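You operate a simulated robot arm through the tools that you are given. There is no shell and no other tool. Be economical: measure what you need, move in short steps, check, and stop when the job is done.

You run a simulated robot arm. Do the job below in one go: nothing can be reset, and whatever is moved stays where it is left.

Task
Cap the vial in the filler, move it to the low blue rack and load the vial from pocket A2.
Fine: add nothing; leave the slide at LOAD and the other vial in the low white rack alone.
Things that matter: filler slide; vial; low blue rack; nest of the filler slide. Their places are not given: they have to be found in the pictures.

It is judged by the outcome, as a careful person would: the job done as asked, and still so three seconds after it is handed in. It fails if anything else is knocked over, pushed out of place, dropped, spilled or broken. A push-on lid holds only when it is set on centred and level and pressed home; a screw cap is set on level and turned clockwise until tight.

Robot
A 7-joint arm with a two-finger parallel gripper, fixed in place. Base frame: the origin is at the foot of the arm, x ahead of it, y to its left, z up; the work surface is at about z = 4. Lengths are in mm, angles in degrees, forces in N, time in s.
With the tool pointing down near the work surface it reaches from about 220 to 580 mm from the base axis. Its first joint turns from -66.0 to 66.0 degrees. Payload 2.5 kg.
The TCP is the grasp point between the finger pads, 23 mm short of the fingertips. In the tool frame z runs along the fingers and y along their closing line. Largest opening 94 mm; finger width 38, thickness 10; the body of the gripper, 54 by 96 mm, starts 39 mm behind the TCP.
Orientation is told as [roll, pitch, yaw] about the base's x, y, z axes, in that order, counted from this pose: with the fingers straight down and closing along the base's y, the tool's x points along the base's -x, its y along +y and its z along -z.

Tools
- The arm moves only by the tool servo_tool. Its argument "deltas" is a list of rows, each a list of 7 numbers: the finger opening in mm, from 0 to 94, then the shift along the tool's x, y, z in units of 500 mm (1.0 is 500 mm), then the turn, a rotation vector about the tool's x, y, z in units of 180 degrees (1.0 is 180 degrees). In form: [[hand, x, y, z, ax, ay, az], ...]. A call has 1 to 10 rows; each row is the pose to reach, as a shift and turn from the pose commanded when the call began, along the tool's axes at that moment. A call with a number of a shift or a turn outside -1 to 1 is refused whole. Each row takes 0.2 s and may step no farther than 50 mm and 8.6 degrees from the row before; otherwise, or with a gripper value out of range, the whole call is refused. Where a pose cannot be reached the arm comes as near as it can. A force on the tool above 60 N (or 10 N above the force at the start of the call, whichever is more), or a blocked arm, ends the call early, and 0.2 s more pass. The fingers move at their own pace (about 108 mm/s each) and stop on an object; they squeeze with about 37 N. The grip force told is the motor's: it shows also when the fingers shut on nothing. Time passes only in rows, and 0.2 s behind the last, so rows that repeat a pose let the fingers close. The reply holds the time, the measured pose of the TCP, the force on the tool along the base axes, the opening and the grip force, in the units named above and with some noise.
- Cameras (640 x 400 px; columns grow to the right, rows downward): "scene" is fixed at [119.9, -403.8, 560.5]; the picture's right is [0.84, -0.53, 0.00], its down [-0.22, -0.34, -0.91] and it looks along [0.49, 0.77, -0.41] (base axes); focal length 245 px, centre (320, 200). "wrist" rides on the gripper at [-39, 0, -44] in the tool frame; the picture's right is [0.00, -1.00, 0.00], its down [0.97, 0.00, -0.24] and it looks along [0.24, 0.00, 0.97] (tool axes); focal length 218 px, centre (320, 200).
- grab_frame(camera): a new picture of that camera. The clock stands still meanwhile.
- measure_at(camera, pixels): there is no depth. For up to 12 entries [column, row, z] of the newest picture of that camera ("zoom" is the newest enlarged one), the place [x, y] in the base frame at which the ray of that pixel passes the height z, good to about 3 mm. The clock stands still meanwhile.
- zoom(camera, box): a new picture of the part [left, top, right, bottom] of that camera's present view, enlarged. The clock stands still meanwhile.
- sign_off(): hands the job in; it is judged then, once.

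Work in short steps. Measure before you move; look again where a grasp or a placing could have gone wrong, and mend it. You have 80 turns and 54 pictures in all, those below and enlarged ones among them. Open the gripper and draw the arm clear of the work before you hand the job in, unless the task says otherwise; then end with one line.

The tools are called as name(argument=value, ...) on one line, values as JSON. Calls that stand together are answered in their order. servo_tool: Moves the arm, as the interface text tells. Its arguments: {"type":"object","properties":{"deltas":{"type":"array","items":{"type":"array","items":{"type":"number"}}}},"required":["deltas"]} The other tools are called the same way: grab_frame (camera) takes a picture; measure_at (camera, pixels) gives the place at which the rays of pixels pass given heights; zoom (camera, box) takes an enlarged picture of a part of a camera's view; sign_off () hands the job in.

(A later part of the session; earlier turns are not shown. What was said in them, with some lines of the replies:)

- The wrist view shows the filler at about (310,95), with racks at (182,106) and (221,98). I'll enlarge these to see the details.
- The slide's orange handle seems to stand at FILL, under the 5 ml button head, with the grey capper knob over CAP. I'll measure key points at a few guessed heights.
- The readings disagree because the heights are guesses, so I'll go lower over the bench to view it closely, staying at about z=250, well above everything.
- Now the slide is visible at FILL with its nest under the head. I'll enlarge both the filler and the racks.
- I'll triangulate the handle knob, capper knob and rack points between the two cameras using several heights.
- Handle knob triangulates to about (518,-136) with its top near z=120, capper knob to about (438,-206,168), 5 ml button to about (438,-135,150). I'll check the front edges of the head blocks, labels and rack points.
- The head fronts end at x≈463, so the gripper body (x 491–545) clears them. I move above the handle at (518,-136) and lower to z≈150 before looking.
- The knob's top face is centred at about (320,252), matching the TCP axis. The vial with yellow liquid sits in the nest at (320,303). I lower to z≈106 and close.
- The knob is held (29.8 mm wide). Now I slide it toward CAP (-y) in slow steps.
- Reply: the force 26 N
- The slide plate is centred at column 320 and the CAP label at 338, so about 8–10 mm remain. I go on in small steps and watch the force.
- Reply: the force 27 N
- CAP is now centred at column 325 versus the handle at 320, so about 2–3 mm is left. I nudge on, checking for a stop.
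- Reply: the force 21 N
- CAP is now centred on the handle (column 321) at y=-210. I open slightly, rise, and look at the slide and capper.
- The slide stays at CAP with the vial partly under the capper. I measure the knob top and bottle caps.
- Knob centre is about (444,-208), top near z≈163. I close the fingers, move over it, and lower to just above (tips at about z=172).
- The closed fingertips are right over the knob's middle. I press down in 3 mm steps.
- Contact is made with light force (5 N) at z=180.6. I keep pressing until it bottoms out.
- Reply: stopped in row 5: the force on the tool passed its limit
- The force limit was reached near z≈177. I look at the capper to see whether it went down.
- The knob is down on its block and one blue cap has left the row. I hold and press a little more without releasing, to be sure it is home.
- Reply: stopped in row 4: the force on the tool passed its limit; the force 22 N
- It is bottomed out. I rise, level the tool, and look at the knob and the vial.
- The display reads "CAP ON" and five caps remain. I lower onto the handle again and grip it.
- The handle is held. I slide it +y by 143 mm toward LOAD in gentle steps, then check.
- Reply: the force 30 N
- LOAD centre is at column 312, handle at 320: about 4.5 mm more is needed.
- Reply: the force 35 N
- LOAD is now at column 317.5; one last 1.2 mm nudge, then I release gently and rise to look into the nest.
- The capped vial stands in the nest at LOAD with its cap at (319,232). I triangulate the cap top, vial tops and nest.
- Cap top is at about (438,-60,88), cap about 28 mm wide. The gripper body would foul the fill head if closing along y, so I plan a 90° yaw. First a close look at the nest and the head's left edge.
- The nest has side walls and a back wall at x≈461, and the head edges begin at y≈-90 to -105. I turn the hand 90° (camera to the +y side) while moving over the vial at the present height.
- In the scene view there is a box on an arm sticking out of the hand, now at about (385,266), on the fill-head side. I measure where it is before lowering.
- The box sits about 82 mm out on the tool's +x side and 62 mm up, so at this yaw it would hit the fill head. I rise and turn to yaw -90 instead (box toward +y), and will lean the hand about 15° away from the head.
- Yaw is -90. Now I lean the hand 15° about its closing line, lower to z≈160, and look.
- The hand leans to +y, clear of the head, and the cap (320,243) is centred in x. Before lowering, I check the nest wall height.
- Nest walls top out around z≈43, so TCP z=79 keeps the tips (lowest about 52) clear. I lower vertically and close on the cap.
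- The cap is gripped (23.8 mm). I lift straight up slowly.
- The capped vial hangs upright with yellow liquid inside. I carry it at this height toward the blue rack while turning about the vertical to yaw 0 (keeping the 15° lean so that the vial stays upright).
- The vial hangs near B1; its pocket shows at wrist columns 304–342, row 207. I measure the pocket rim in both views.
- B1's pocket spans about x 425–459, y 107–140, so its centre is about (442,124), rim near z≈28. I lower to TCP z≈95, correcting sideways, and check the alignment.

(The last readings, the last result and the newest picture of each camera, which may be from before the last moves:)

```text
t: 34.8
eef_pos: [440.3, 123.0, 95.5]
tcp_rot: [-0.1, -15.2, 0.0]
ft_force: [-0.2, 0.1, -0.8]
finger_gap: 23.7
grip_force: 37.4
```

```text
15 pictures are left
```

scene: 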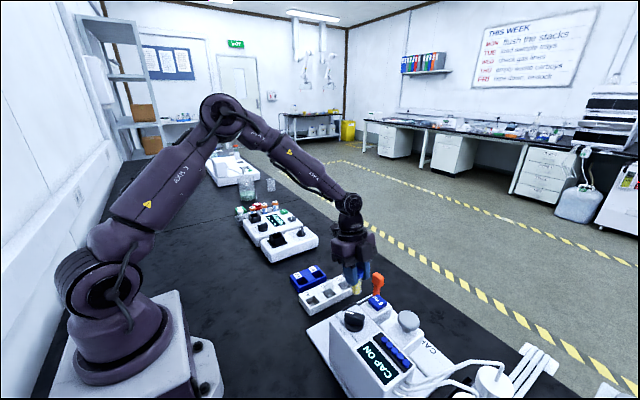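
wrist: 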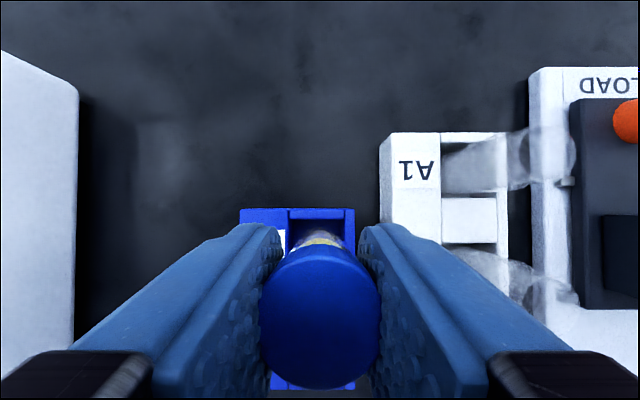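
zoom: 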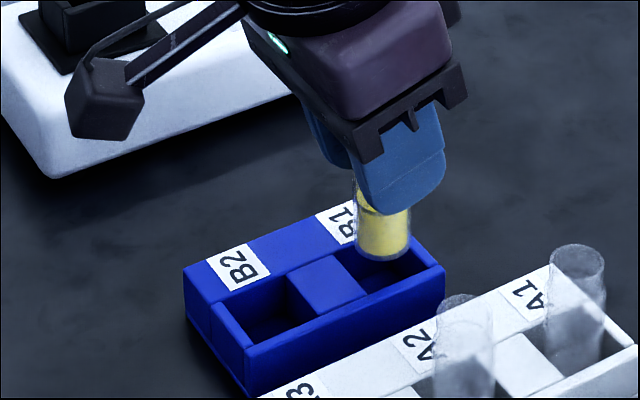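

The vial base is just above B1. I check its base position numerically against the pocket.

measure_at(camera="wrist", pixels=[[289, 219, 28], [344, 219, 28], [289, 219, 22], [344, 219, 22]])

measure_at(camera="zoom", pixels=[[383, 248, 35], [383, 248, 40], [436, 262, 28], [345, 252, 28], [368, 292, 28]])

```text
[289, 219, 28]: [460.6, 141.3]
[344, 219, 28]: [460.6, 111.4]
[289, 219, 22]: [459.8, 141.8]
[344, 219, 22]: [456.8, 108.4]
```

```text
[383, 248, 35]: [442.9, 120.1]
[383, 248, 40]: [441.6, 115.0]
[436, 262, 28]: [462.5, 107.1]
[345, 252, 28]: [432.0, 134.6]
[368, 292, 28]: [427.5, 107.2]
```

Base and pocket agree within a few mm; I shift +1.5 mm in y and lower in steps, watching the force.

servo_tool(deltas=[[0, 0.003, 0.003, 0.016, 0, 0, 0], [0, 0.007, 0.003, 0.031, 0, 0, 0], [0, 0.011, 0.003, 0.046, 0, 0, 0]])

servo_tool(deltas=[[0, 0.001, 0, 0.004, 0, 0, 0], [0, 0.002, 0, 0.008, 0, 0, 0], [0, 0.003, 0, 0.012, 0, 0, 0]])

```text
t: 35.6
eef_pos: [441.7, 124.5, 71.2]
tcp_rot: [-0.1, -15.1, -0.1]
ft_force: [-0.1, -0.7, -0.8]
finger_gap: 23.4
grip_force: 36.9
```

```text
t: 36.4
eef_pos: [442.0, 125.5, 64.1]
tcp_rot: [0.0, -15.2, -0.1]
ft_force: [0.6, -0.3, -0.3]
finger_gap: 23.7
grip_force: 37.2
```

No contact yet at z=64, so the base is inside the pocket. I go on in 1.5 mm steps until light contact.

servo_tool(deltas=[[0, 0.0008, 0, 0.003, 0, 0, 0], [0, 0.0016, 0, 0.006, 0, 0, 0], [0, 0.0024, 0, 0.009, 0, 0, 0]])

```text
t: 37.2
eef_pos: [444.3, 126.0, 60.8]
tcp_rot: [0.0, -15.3, -0.2]
ft_force: [-3.2, -0.3, 14.3]
finger_gap: 23.8
grip_force: 36.3
```

Contact (14 N) at z≈61, which fits the pocket floor. I ease up 1 mm, open to 50, and rise straight up.

servo_tool(deltas=[[0, -0.0005, 0, -0.002, 0, 0, 0], [30, -0.0005, 0, -0.002, 0, 0, 0], [50, -0.0005, 0, -0.002, 0, 0, 0], [50, -0.0005, 0, -0.002, 0, 0, 0], [50, -0.015, 0, -0.058, 0, 0, 0], [50, -0.034, 0, -0.13, 0, 0, 0], [50, -0.057, 0, -0.21, 0, 0, 0]])

grab_frame(camera="wrist")

zoom(camera="scene", box=[274, 238, 384, 314])

```text
t: 38.8
eef_pos: [441.4, 125.8, 169.1]
tcp_rot: [0.0, -15.1, 0.0]
ft_force: [-0.6, -0.5, -0.4]
finger_gap: 50.0
grip_force: 0.0
```

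```text
14 pictures are left
```

wrist: 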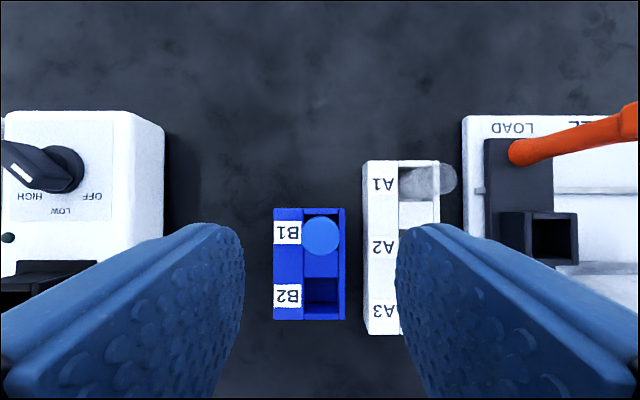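

```text
5.26 times, centred on (329, 276) of scene
```

zoom: 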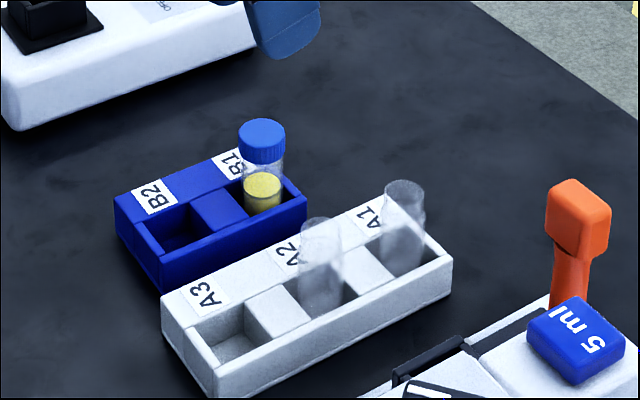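

The capped vial stands upright in B1. Next I move above A2 (about (431,40)) at z≈150 to align.

servo_tool(deltas=[[50, 0.01, -0.06, 0.0, 0, 0, 0], [50, 0.02, -0.12, 0.015, 0, 0, 0], [50, 0.03, -0.172, 0.033, 0, 0, 0], [50, 0.03, -0.172, 0.033, 0, 0, 0]])

grab_frame(camera="wrist")

zoom(camera="scene", box=[309, 258, 369, 308])

```text
t: 39.8
eef_pos: [433.0, 39.0, 149.0]
tcp_rot: [0.0, -15.2, 0.0]
ft_force: [0.8, -0.1, 0.5]
finger_gap: 50.0
grip_force: 0.0
```

```text
12 pictures are left
```

wrist: 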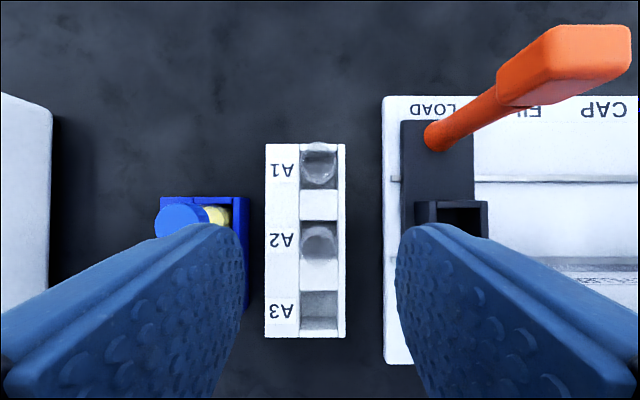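

```text
8.00 times, centred on (339, 283) of scene
```

zoom: 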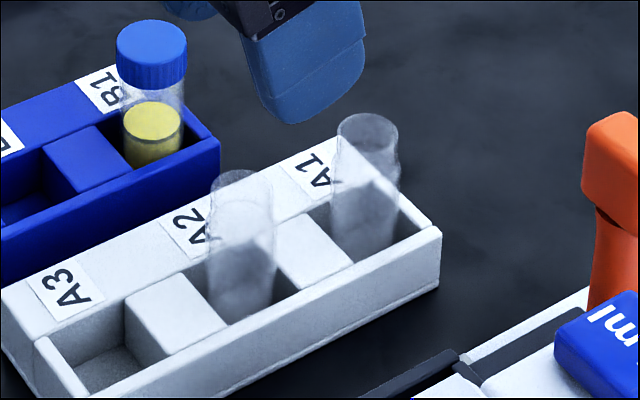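

measure_at(camera="wrist", pixels=[[320, 240, 60], [320, 240, 66], [303, 240, 66], [336, 240, 66]])

measure_at(camera="zoom", pixels=[[241, 190, 60], [241, 190, 66], [241, 190, 72], [210, 198, 66], [273, 198, 66]])

```text
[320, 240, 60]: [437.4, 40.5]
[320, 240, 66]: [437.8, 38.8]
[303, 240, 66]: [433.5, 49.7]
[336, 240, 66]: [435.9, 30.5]
```

```text
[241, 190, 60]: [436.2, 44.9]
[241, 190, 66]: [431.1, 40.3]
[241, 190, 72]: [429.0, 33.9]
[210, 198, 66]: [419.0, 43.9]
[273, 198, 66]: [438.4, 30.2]
```

A2's vial is at about (434,40) with its top near z=66, right under the TCP. I lower to z≈60 (tips just above the rack rim) and close.

servo_tool(deltas=[[50, 0.02, 0.001, 0.075, 0, 0, 0], [50, 0.036, 0.002, 0.135, 0, 0, 0], [50, 0.046, 0.002, 0.171, 0, 0, 0], [35, 0.046, 0.002, 0.171, 0, 0, 0], [0, 0.046, 0.002, 0.171, 0, 0, 0], [0, 0.046, 0.002, 0.171, 0, 0, 0]])

grab_frame(camera="wrist")

```text
t: 41.2
eef_pos: [434.3, 38.9, 61.4]
tcp_rot: [0.1, -15.3, 0.0]
ft_force: [-3.0, 2.8, 11.6]
finger_gap: 23.4
grip_force: 36.6
```

```text
10 pictures are left
```

wrist: 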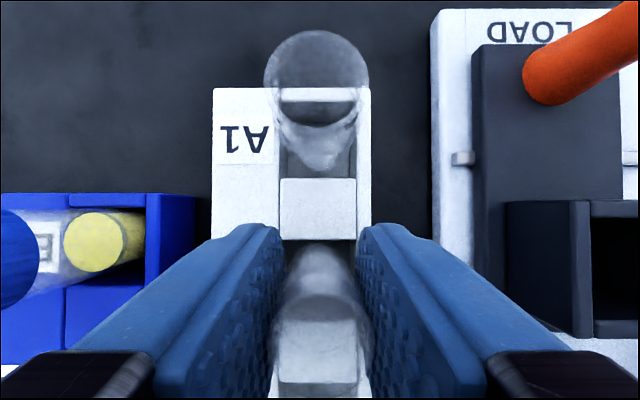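

The vial is gripped (23.4 mm). I lift straight up to about z=155.

servo_tool(deltas=[[0, -0.004, 0, -0.015, 0, 0, 0], [0, -0.015, 0, -0.056, 0, 0, 0], [0, -0.032, 0, -0.12, 0, 0, 0], [0, -0.049, 0, -0.183, 0, 0, 0], [0, -0.049, 0, -0.183, 0, 0, 0]])

zoom(camera="scene", box=[289, 238, 389, 308])

```text
t: 42.4
eef_pos: [431.3, 39.2, 155.9]
tcp_rot: [0.0, -15.1, 0.0]
ft_force: [0.4, 0.4, 0.4]
finger_gap: 22.4
grip_force: 36.7
```

```text
5.71 times, centred on (339, 273) of scene
```

zoom: 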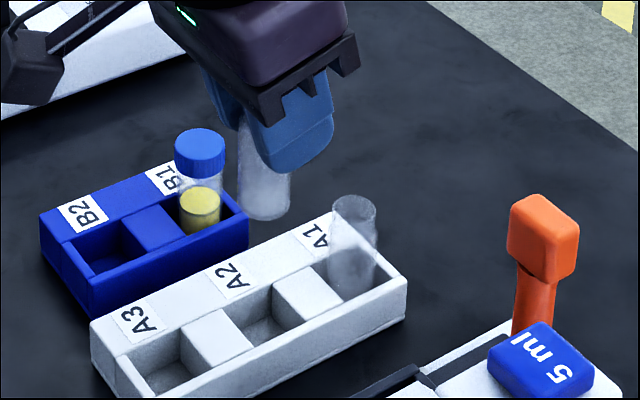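

The vial hangs upright and the others are undisturbed. I carry it over the nest, turning back to yaw -90 about the vertical.

servo_tool(deltas=[[0, -0.0016, -0.0194, 0.0004, 0.0118, 0, 0.0439], [0, -0.0033, -0.0388, 0.0009, 0.0236, 0, 0.0878], [0, -0.0049, -0.0582, 0.0013, 0.0354, 0, 0.1317], [0, -0.0066, -0.0776, 0.0018, 0.0472, 0, 0.1756], [0, -0.0082, -0.097, 0.0022, 0.059, 0, 0.2195], [0, -0.0098, -0.1164, 0.0026, 0.0708, 0, 0.2634], [0, -0.0115, -0.1358, 0.0031, 0.0826, 0, 0.3073], [0, -0.0131, -0.1552, 0.0035, 0.0944, 0, 0.3512], [0, -0.0148, -0.1746, 0.004, 0.1062, 0, 0.3951], [0, -0.0164, -0.194, 0.0044, 0.118, 0, 0.439]])

servo_tool(deltas=[[0, 0, 0, 0, 0.0118, 0, 0.044], [0, 0, 0, 0, 0.0118, 0, 0.044]])

```text
t: 44.6
eef_pos: [440.6, -56.9, 154.9]
tcp_rot: [0.0, -15.0, -81.9]
ft_force: [0.4, -0.6, 0.4]
finger_gap: 22.4
grip_force: 36.9
```

```text
t: 45.2
eef_pos: [440.5, -57.1, 154.0]
tcp_rot: [0.1, -15.0, -90.2]
ft_force: [0.3, 0.8, -0.3]
finger_gap: 22.5
grip_force: 37.2
```

Now I lower to TCP z≈112, keeping the base above the nest walls, and look.

servo_tool(deltas=[[0, 0.011, 0, 0.04, 0, 0, 0], [0, 0.0218, 0, 0.0811, 0, 0, 0], [0, 0.0218, 0, 0.0811, 0, 0, 0]])

grab_frame(camera="wrist")

zoom(camera="scene", box=[319, 268, 389, 318])

```text
t: 46.0
eef_pos: [442.5, -55.7, 113.7]
tcp_rot: [0.1, -15.0, -90.1]
ft_force: [0.6, 0.1, -0.3]
finger_gap: 22.1
grip_force: 36.8
```

```text
8 pictures are left
```

wrist: 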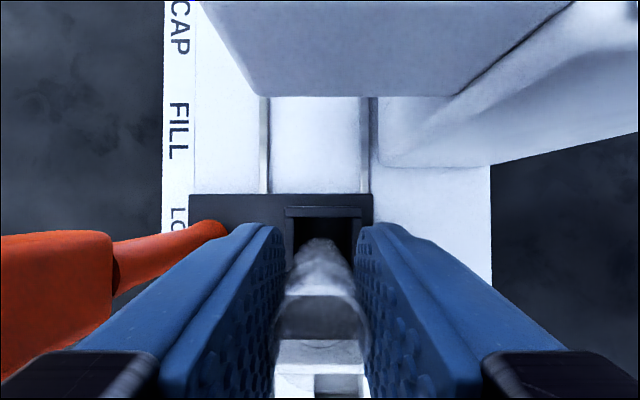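

```text
8.00 times, centred on (354, 293) of scene
```

zoom: 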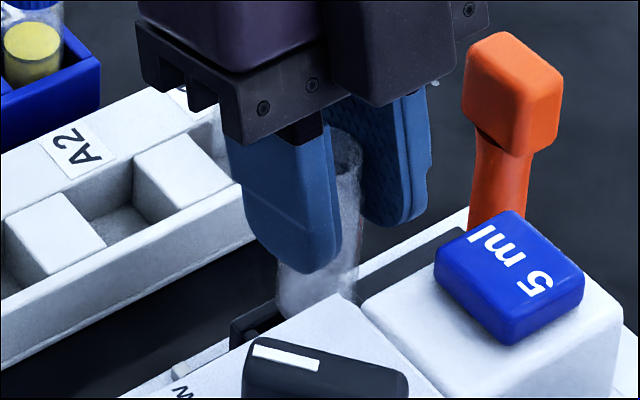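

The vial hangs over the nest. I measure the nest opening (columns 294–352, rim row 217) and the vial base for the final alignment.

measure_at(camera="wrist", pixels=[[294, 218, 43], [352, 218, 43], [287, 207, 43], [361, 207, 43], [322, 239, 60], [302, 262, 60], [346, 262, 60]])

zoom(camera="wrist", box=[260, 190, 380, 270])

```text
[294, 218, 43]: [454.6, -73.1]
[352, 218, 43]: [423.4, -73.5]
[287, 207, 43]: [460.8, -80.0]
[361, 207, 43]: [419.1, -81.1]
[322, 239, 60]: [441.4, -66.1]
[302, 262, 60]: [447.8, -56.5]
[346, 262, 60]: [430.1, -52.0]
```

```text
5.00 times, centred on (320, 230) of wrist
```

zoom: 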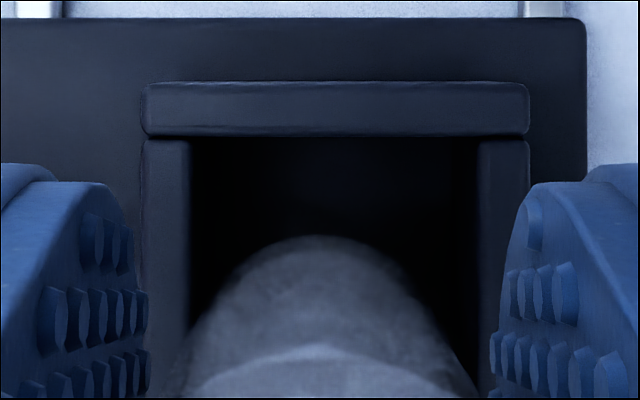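

The nest opening centre is x≈439 and y≈-58, while the vial base sits near y≈-54.5. I shift -1.5 mm in x and -3.5 mm in y, then lower into the nest opening.

servo_tool(deltas=[[0, -0.0068, -0.003, 0.0018, 0, 0, 0], [0, -0.0068, -0.003, 0.0018, 0, 0, 0], [0, -0.0016, -0.003, 0.0211, 0, 0, 0], [0, 0.0015, -0.003, 0.0327, 0, 0, 0], [0, 0.0015, -0.003, 0.0327, 0, 0, 0]])

zoom(camera="wrist", box=[240, 170, 400, 290])

```text
t: 47.2
eef_pos: [439.2, -60.9, 98.3]
tcp_rot: [0.1, -15.1, -90.0]
ft_force: [0.4, -1.2, 0.5]
finger_gap: 22.2
grip_force: 37.2
```

```text
3.33 times, centred on (320, 230) of wrist
```

zoom: 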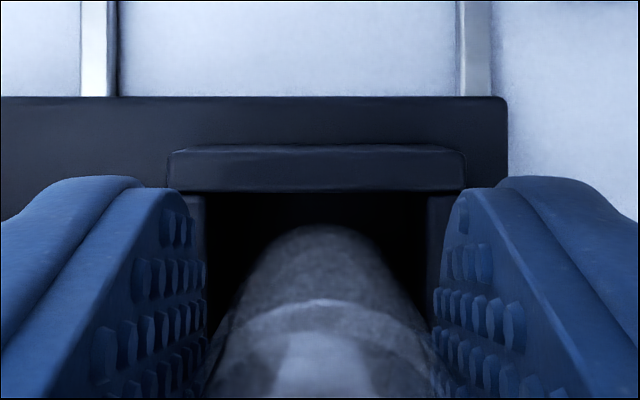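

The base is centred in the opening with about 4 mm to the far wall. I lower on in small steps.

servo_tool(deltas=[[0, 0.0026, 0, 0.0097, 0, 0, 0], [0, 0.0052, 0, 0.0193, 0, 0, 0], [0, 0.0078, 0, 0.029, 0, 0, 0]])

servo_tool(deltas=[[0, 0.0008, 0, 0.003, 0, 0, 0], [0, 0.0016, 0, 0.006, 0, 0, 0], [0, 0.0021, 0, 0.008, 0, 0, 0]])

```text
t: 48.0
eef_pos: [439.0, -60.6, 82.4]
tcp_rot: [0.2, -15.0, -90.1]
ft_force: [0.0, 0.1, -0.2]
finger_gap: 22.7
grip_force: 36.9
```

```text
t: 48.8
eef_pos: [440.0, -61.2, 80.1]
tcp_rot: [0.3, -15.1, -90.1]
ft_force: [-4.8, 0.2, 23.4]
finger_gap: 22.9
grip_force: 36.8
```

Firm contact at z≈80.5, about 2 mm above what I expected. I check whether the vial is seated or the fingers are touching something.

zoom(camera="wrist", box=[220, 150, 420, 290])

zoom(camera="scene", box=[329, 278, 379, 314])

```text
2.86 times, centred on (320, 220) of wrist
```

zoom: 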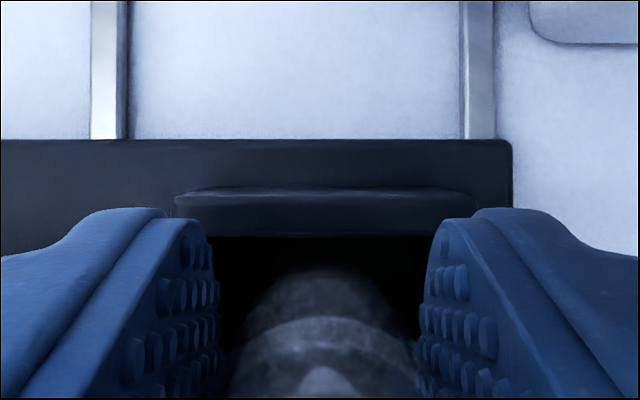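

```text
11.11 times, centred on (354, 296) of scene
```

zoom: 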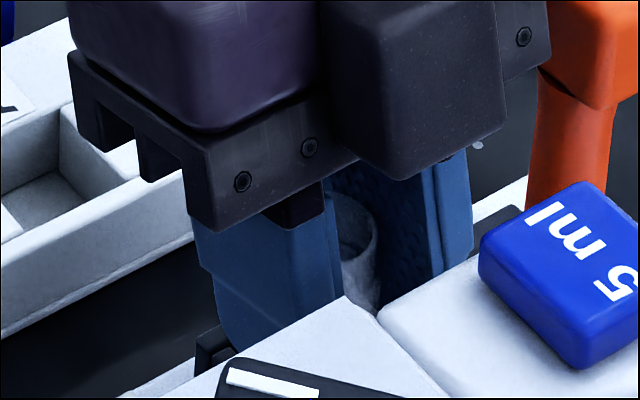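

The vial is deep inside the nest and centred, so the contact is its floor. I ease up slightly, open, and rise vertically.

servo_tool(deltas=[[0, -0.0004, 0, -0.0014, 0, 0, 0], [30, -0.0004, 0, -0.0014, 0, 0, 0], [50, -0.0004, 0, -0.0014, 0, 0, 0], [50, -0.0004, 0, -0.0014, 0, 0, 0], [50, -0.015, 0, -0.056, 0, 0, 0], [50, -0.033, 0, -0.124, 0, 0, 0], [50, -0.052, 0, -0.193, 0, 0, 0], [50, -0.074, 0, -0.277, 0, 0, 0]])

grab_frame(camera="wrist")

zoom(camera="scene", box=[284, 248, 404, 328])

```text
t: 50.6
eef_pos: [439.0, -60.1, 223.6]
tcp_rot: [0.1, -15.0, -90.0]
ft_force: [0.3, 0.4, -0.2]
finger_gap: 50.0
grip_force: 0.1
```

```text
2 pictures are left
```

wrist: 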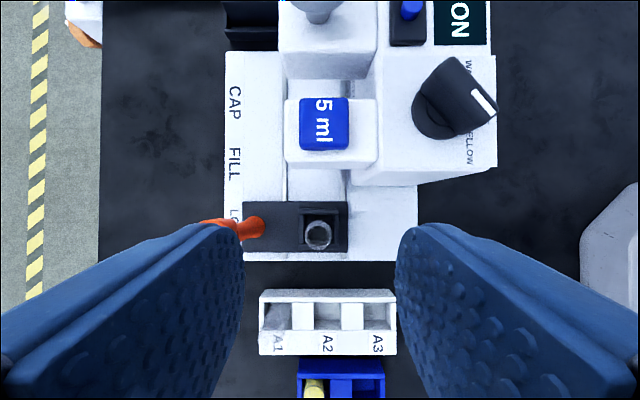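

```text
5.00 times, centred on (344, 288) of scene
```

zoom: 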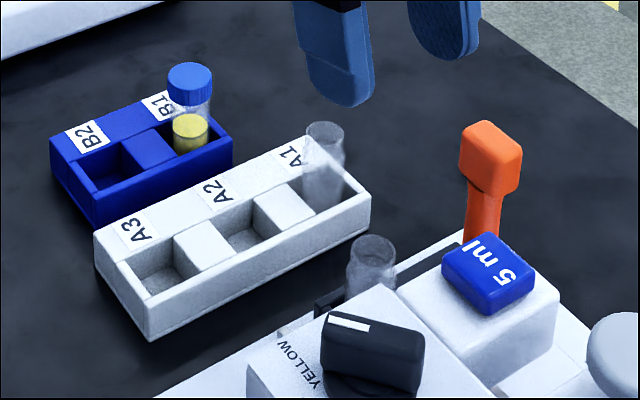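

The A2 vial stands in the nest at LOAD, the capped vial is in B1 and A1 is untouched. I draw the arm up and clear, with the hand open.

servo_tool(deltas=[[50, -0.02, 0, -0.08, 0, 0, 0], [70, -0.04, 0, -0.16, 0, 0, 0], [94, -0.06, -0.06, -0.22, 0, 0, 0], [94, -0.06, -0.12, -0.24, 0, 0, 0], [94, -0.06, -0.12, -0.24, 0, 0, 0]])

grab_frame(camera="scene")

```text
t: 51.8
eef_pos: [377.5, -59.0, 342.0]
tcp_rot: [0.0, -15.1, -90.1]
ft_force: [0.8, -0.3, 1.0]
finger_gap: 94.1
grip_force: 0.1
```

```text
0 pictures are left
```

scene: 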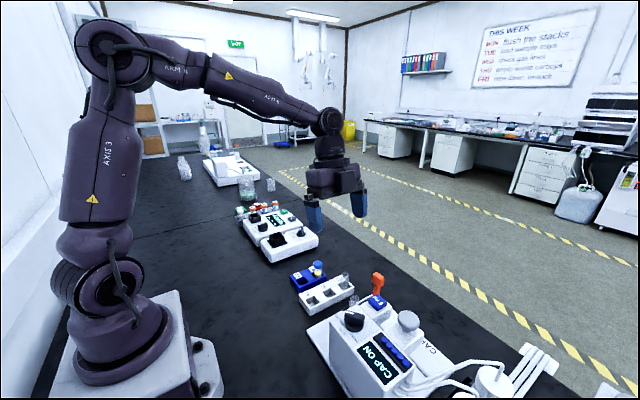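

The arm is clear at z≈342 with the hand open and everything in place, so I hand the job in.

sign_off()

```text
The job is handed in.
```

I capped the filled vial (the display read "CAP ON"), moved it to B1 of the low blue rack, and loaded the A2 vial into the filler nest. The slide is at LOAD, nothing was added, and the A1 vial was left alone.
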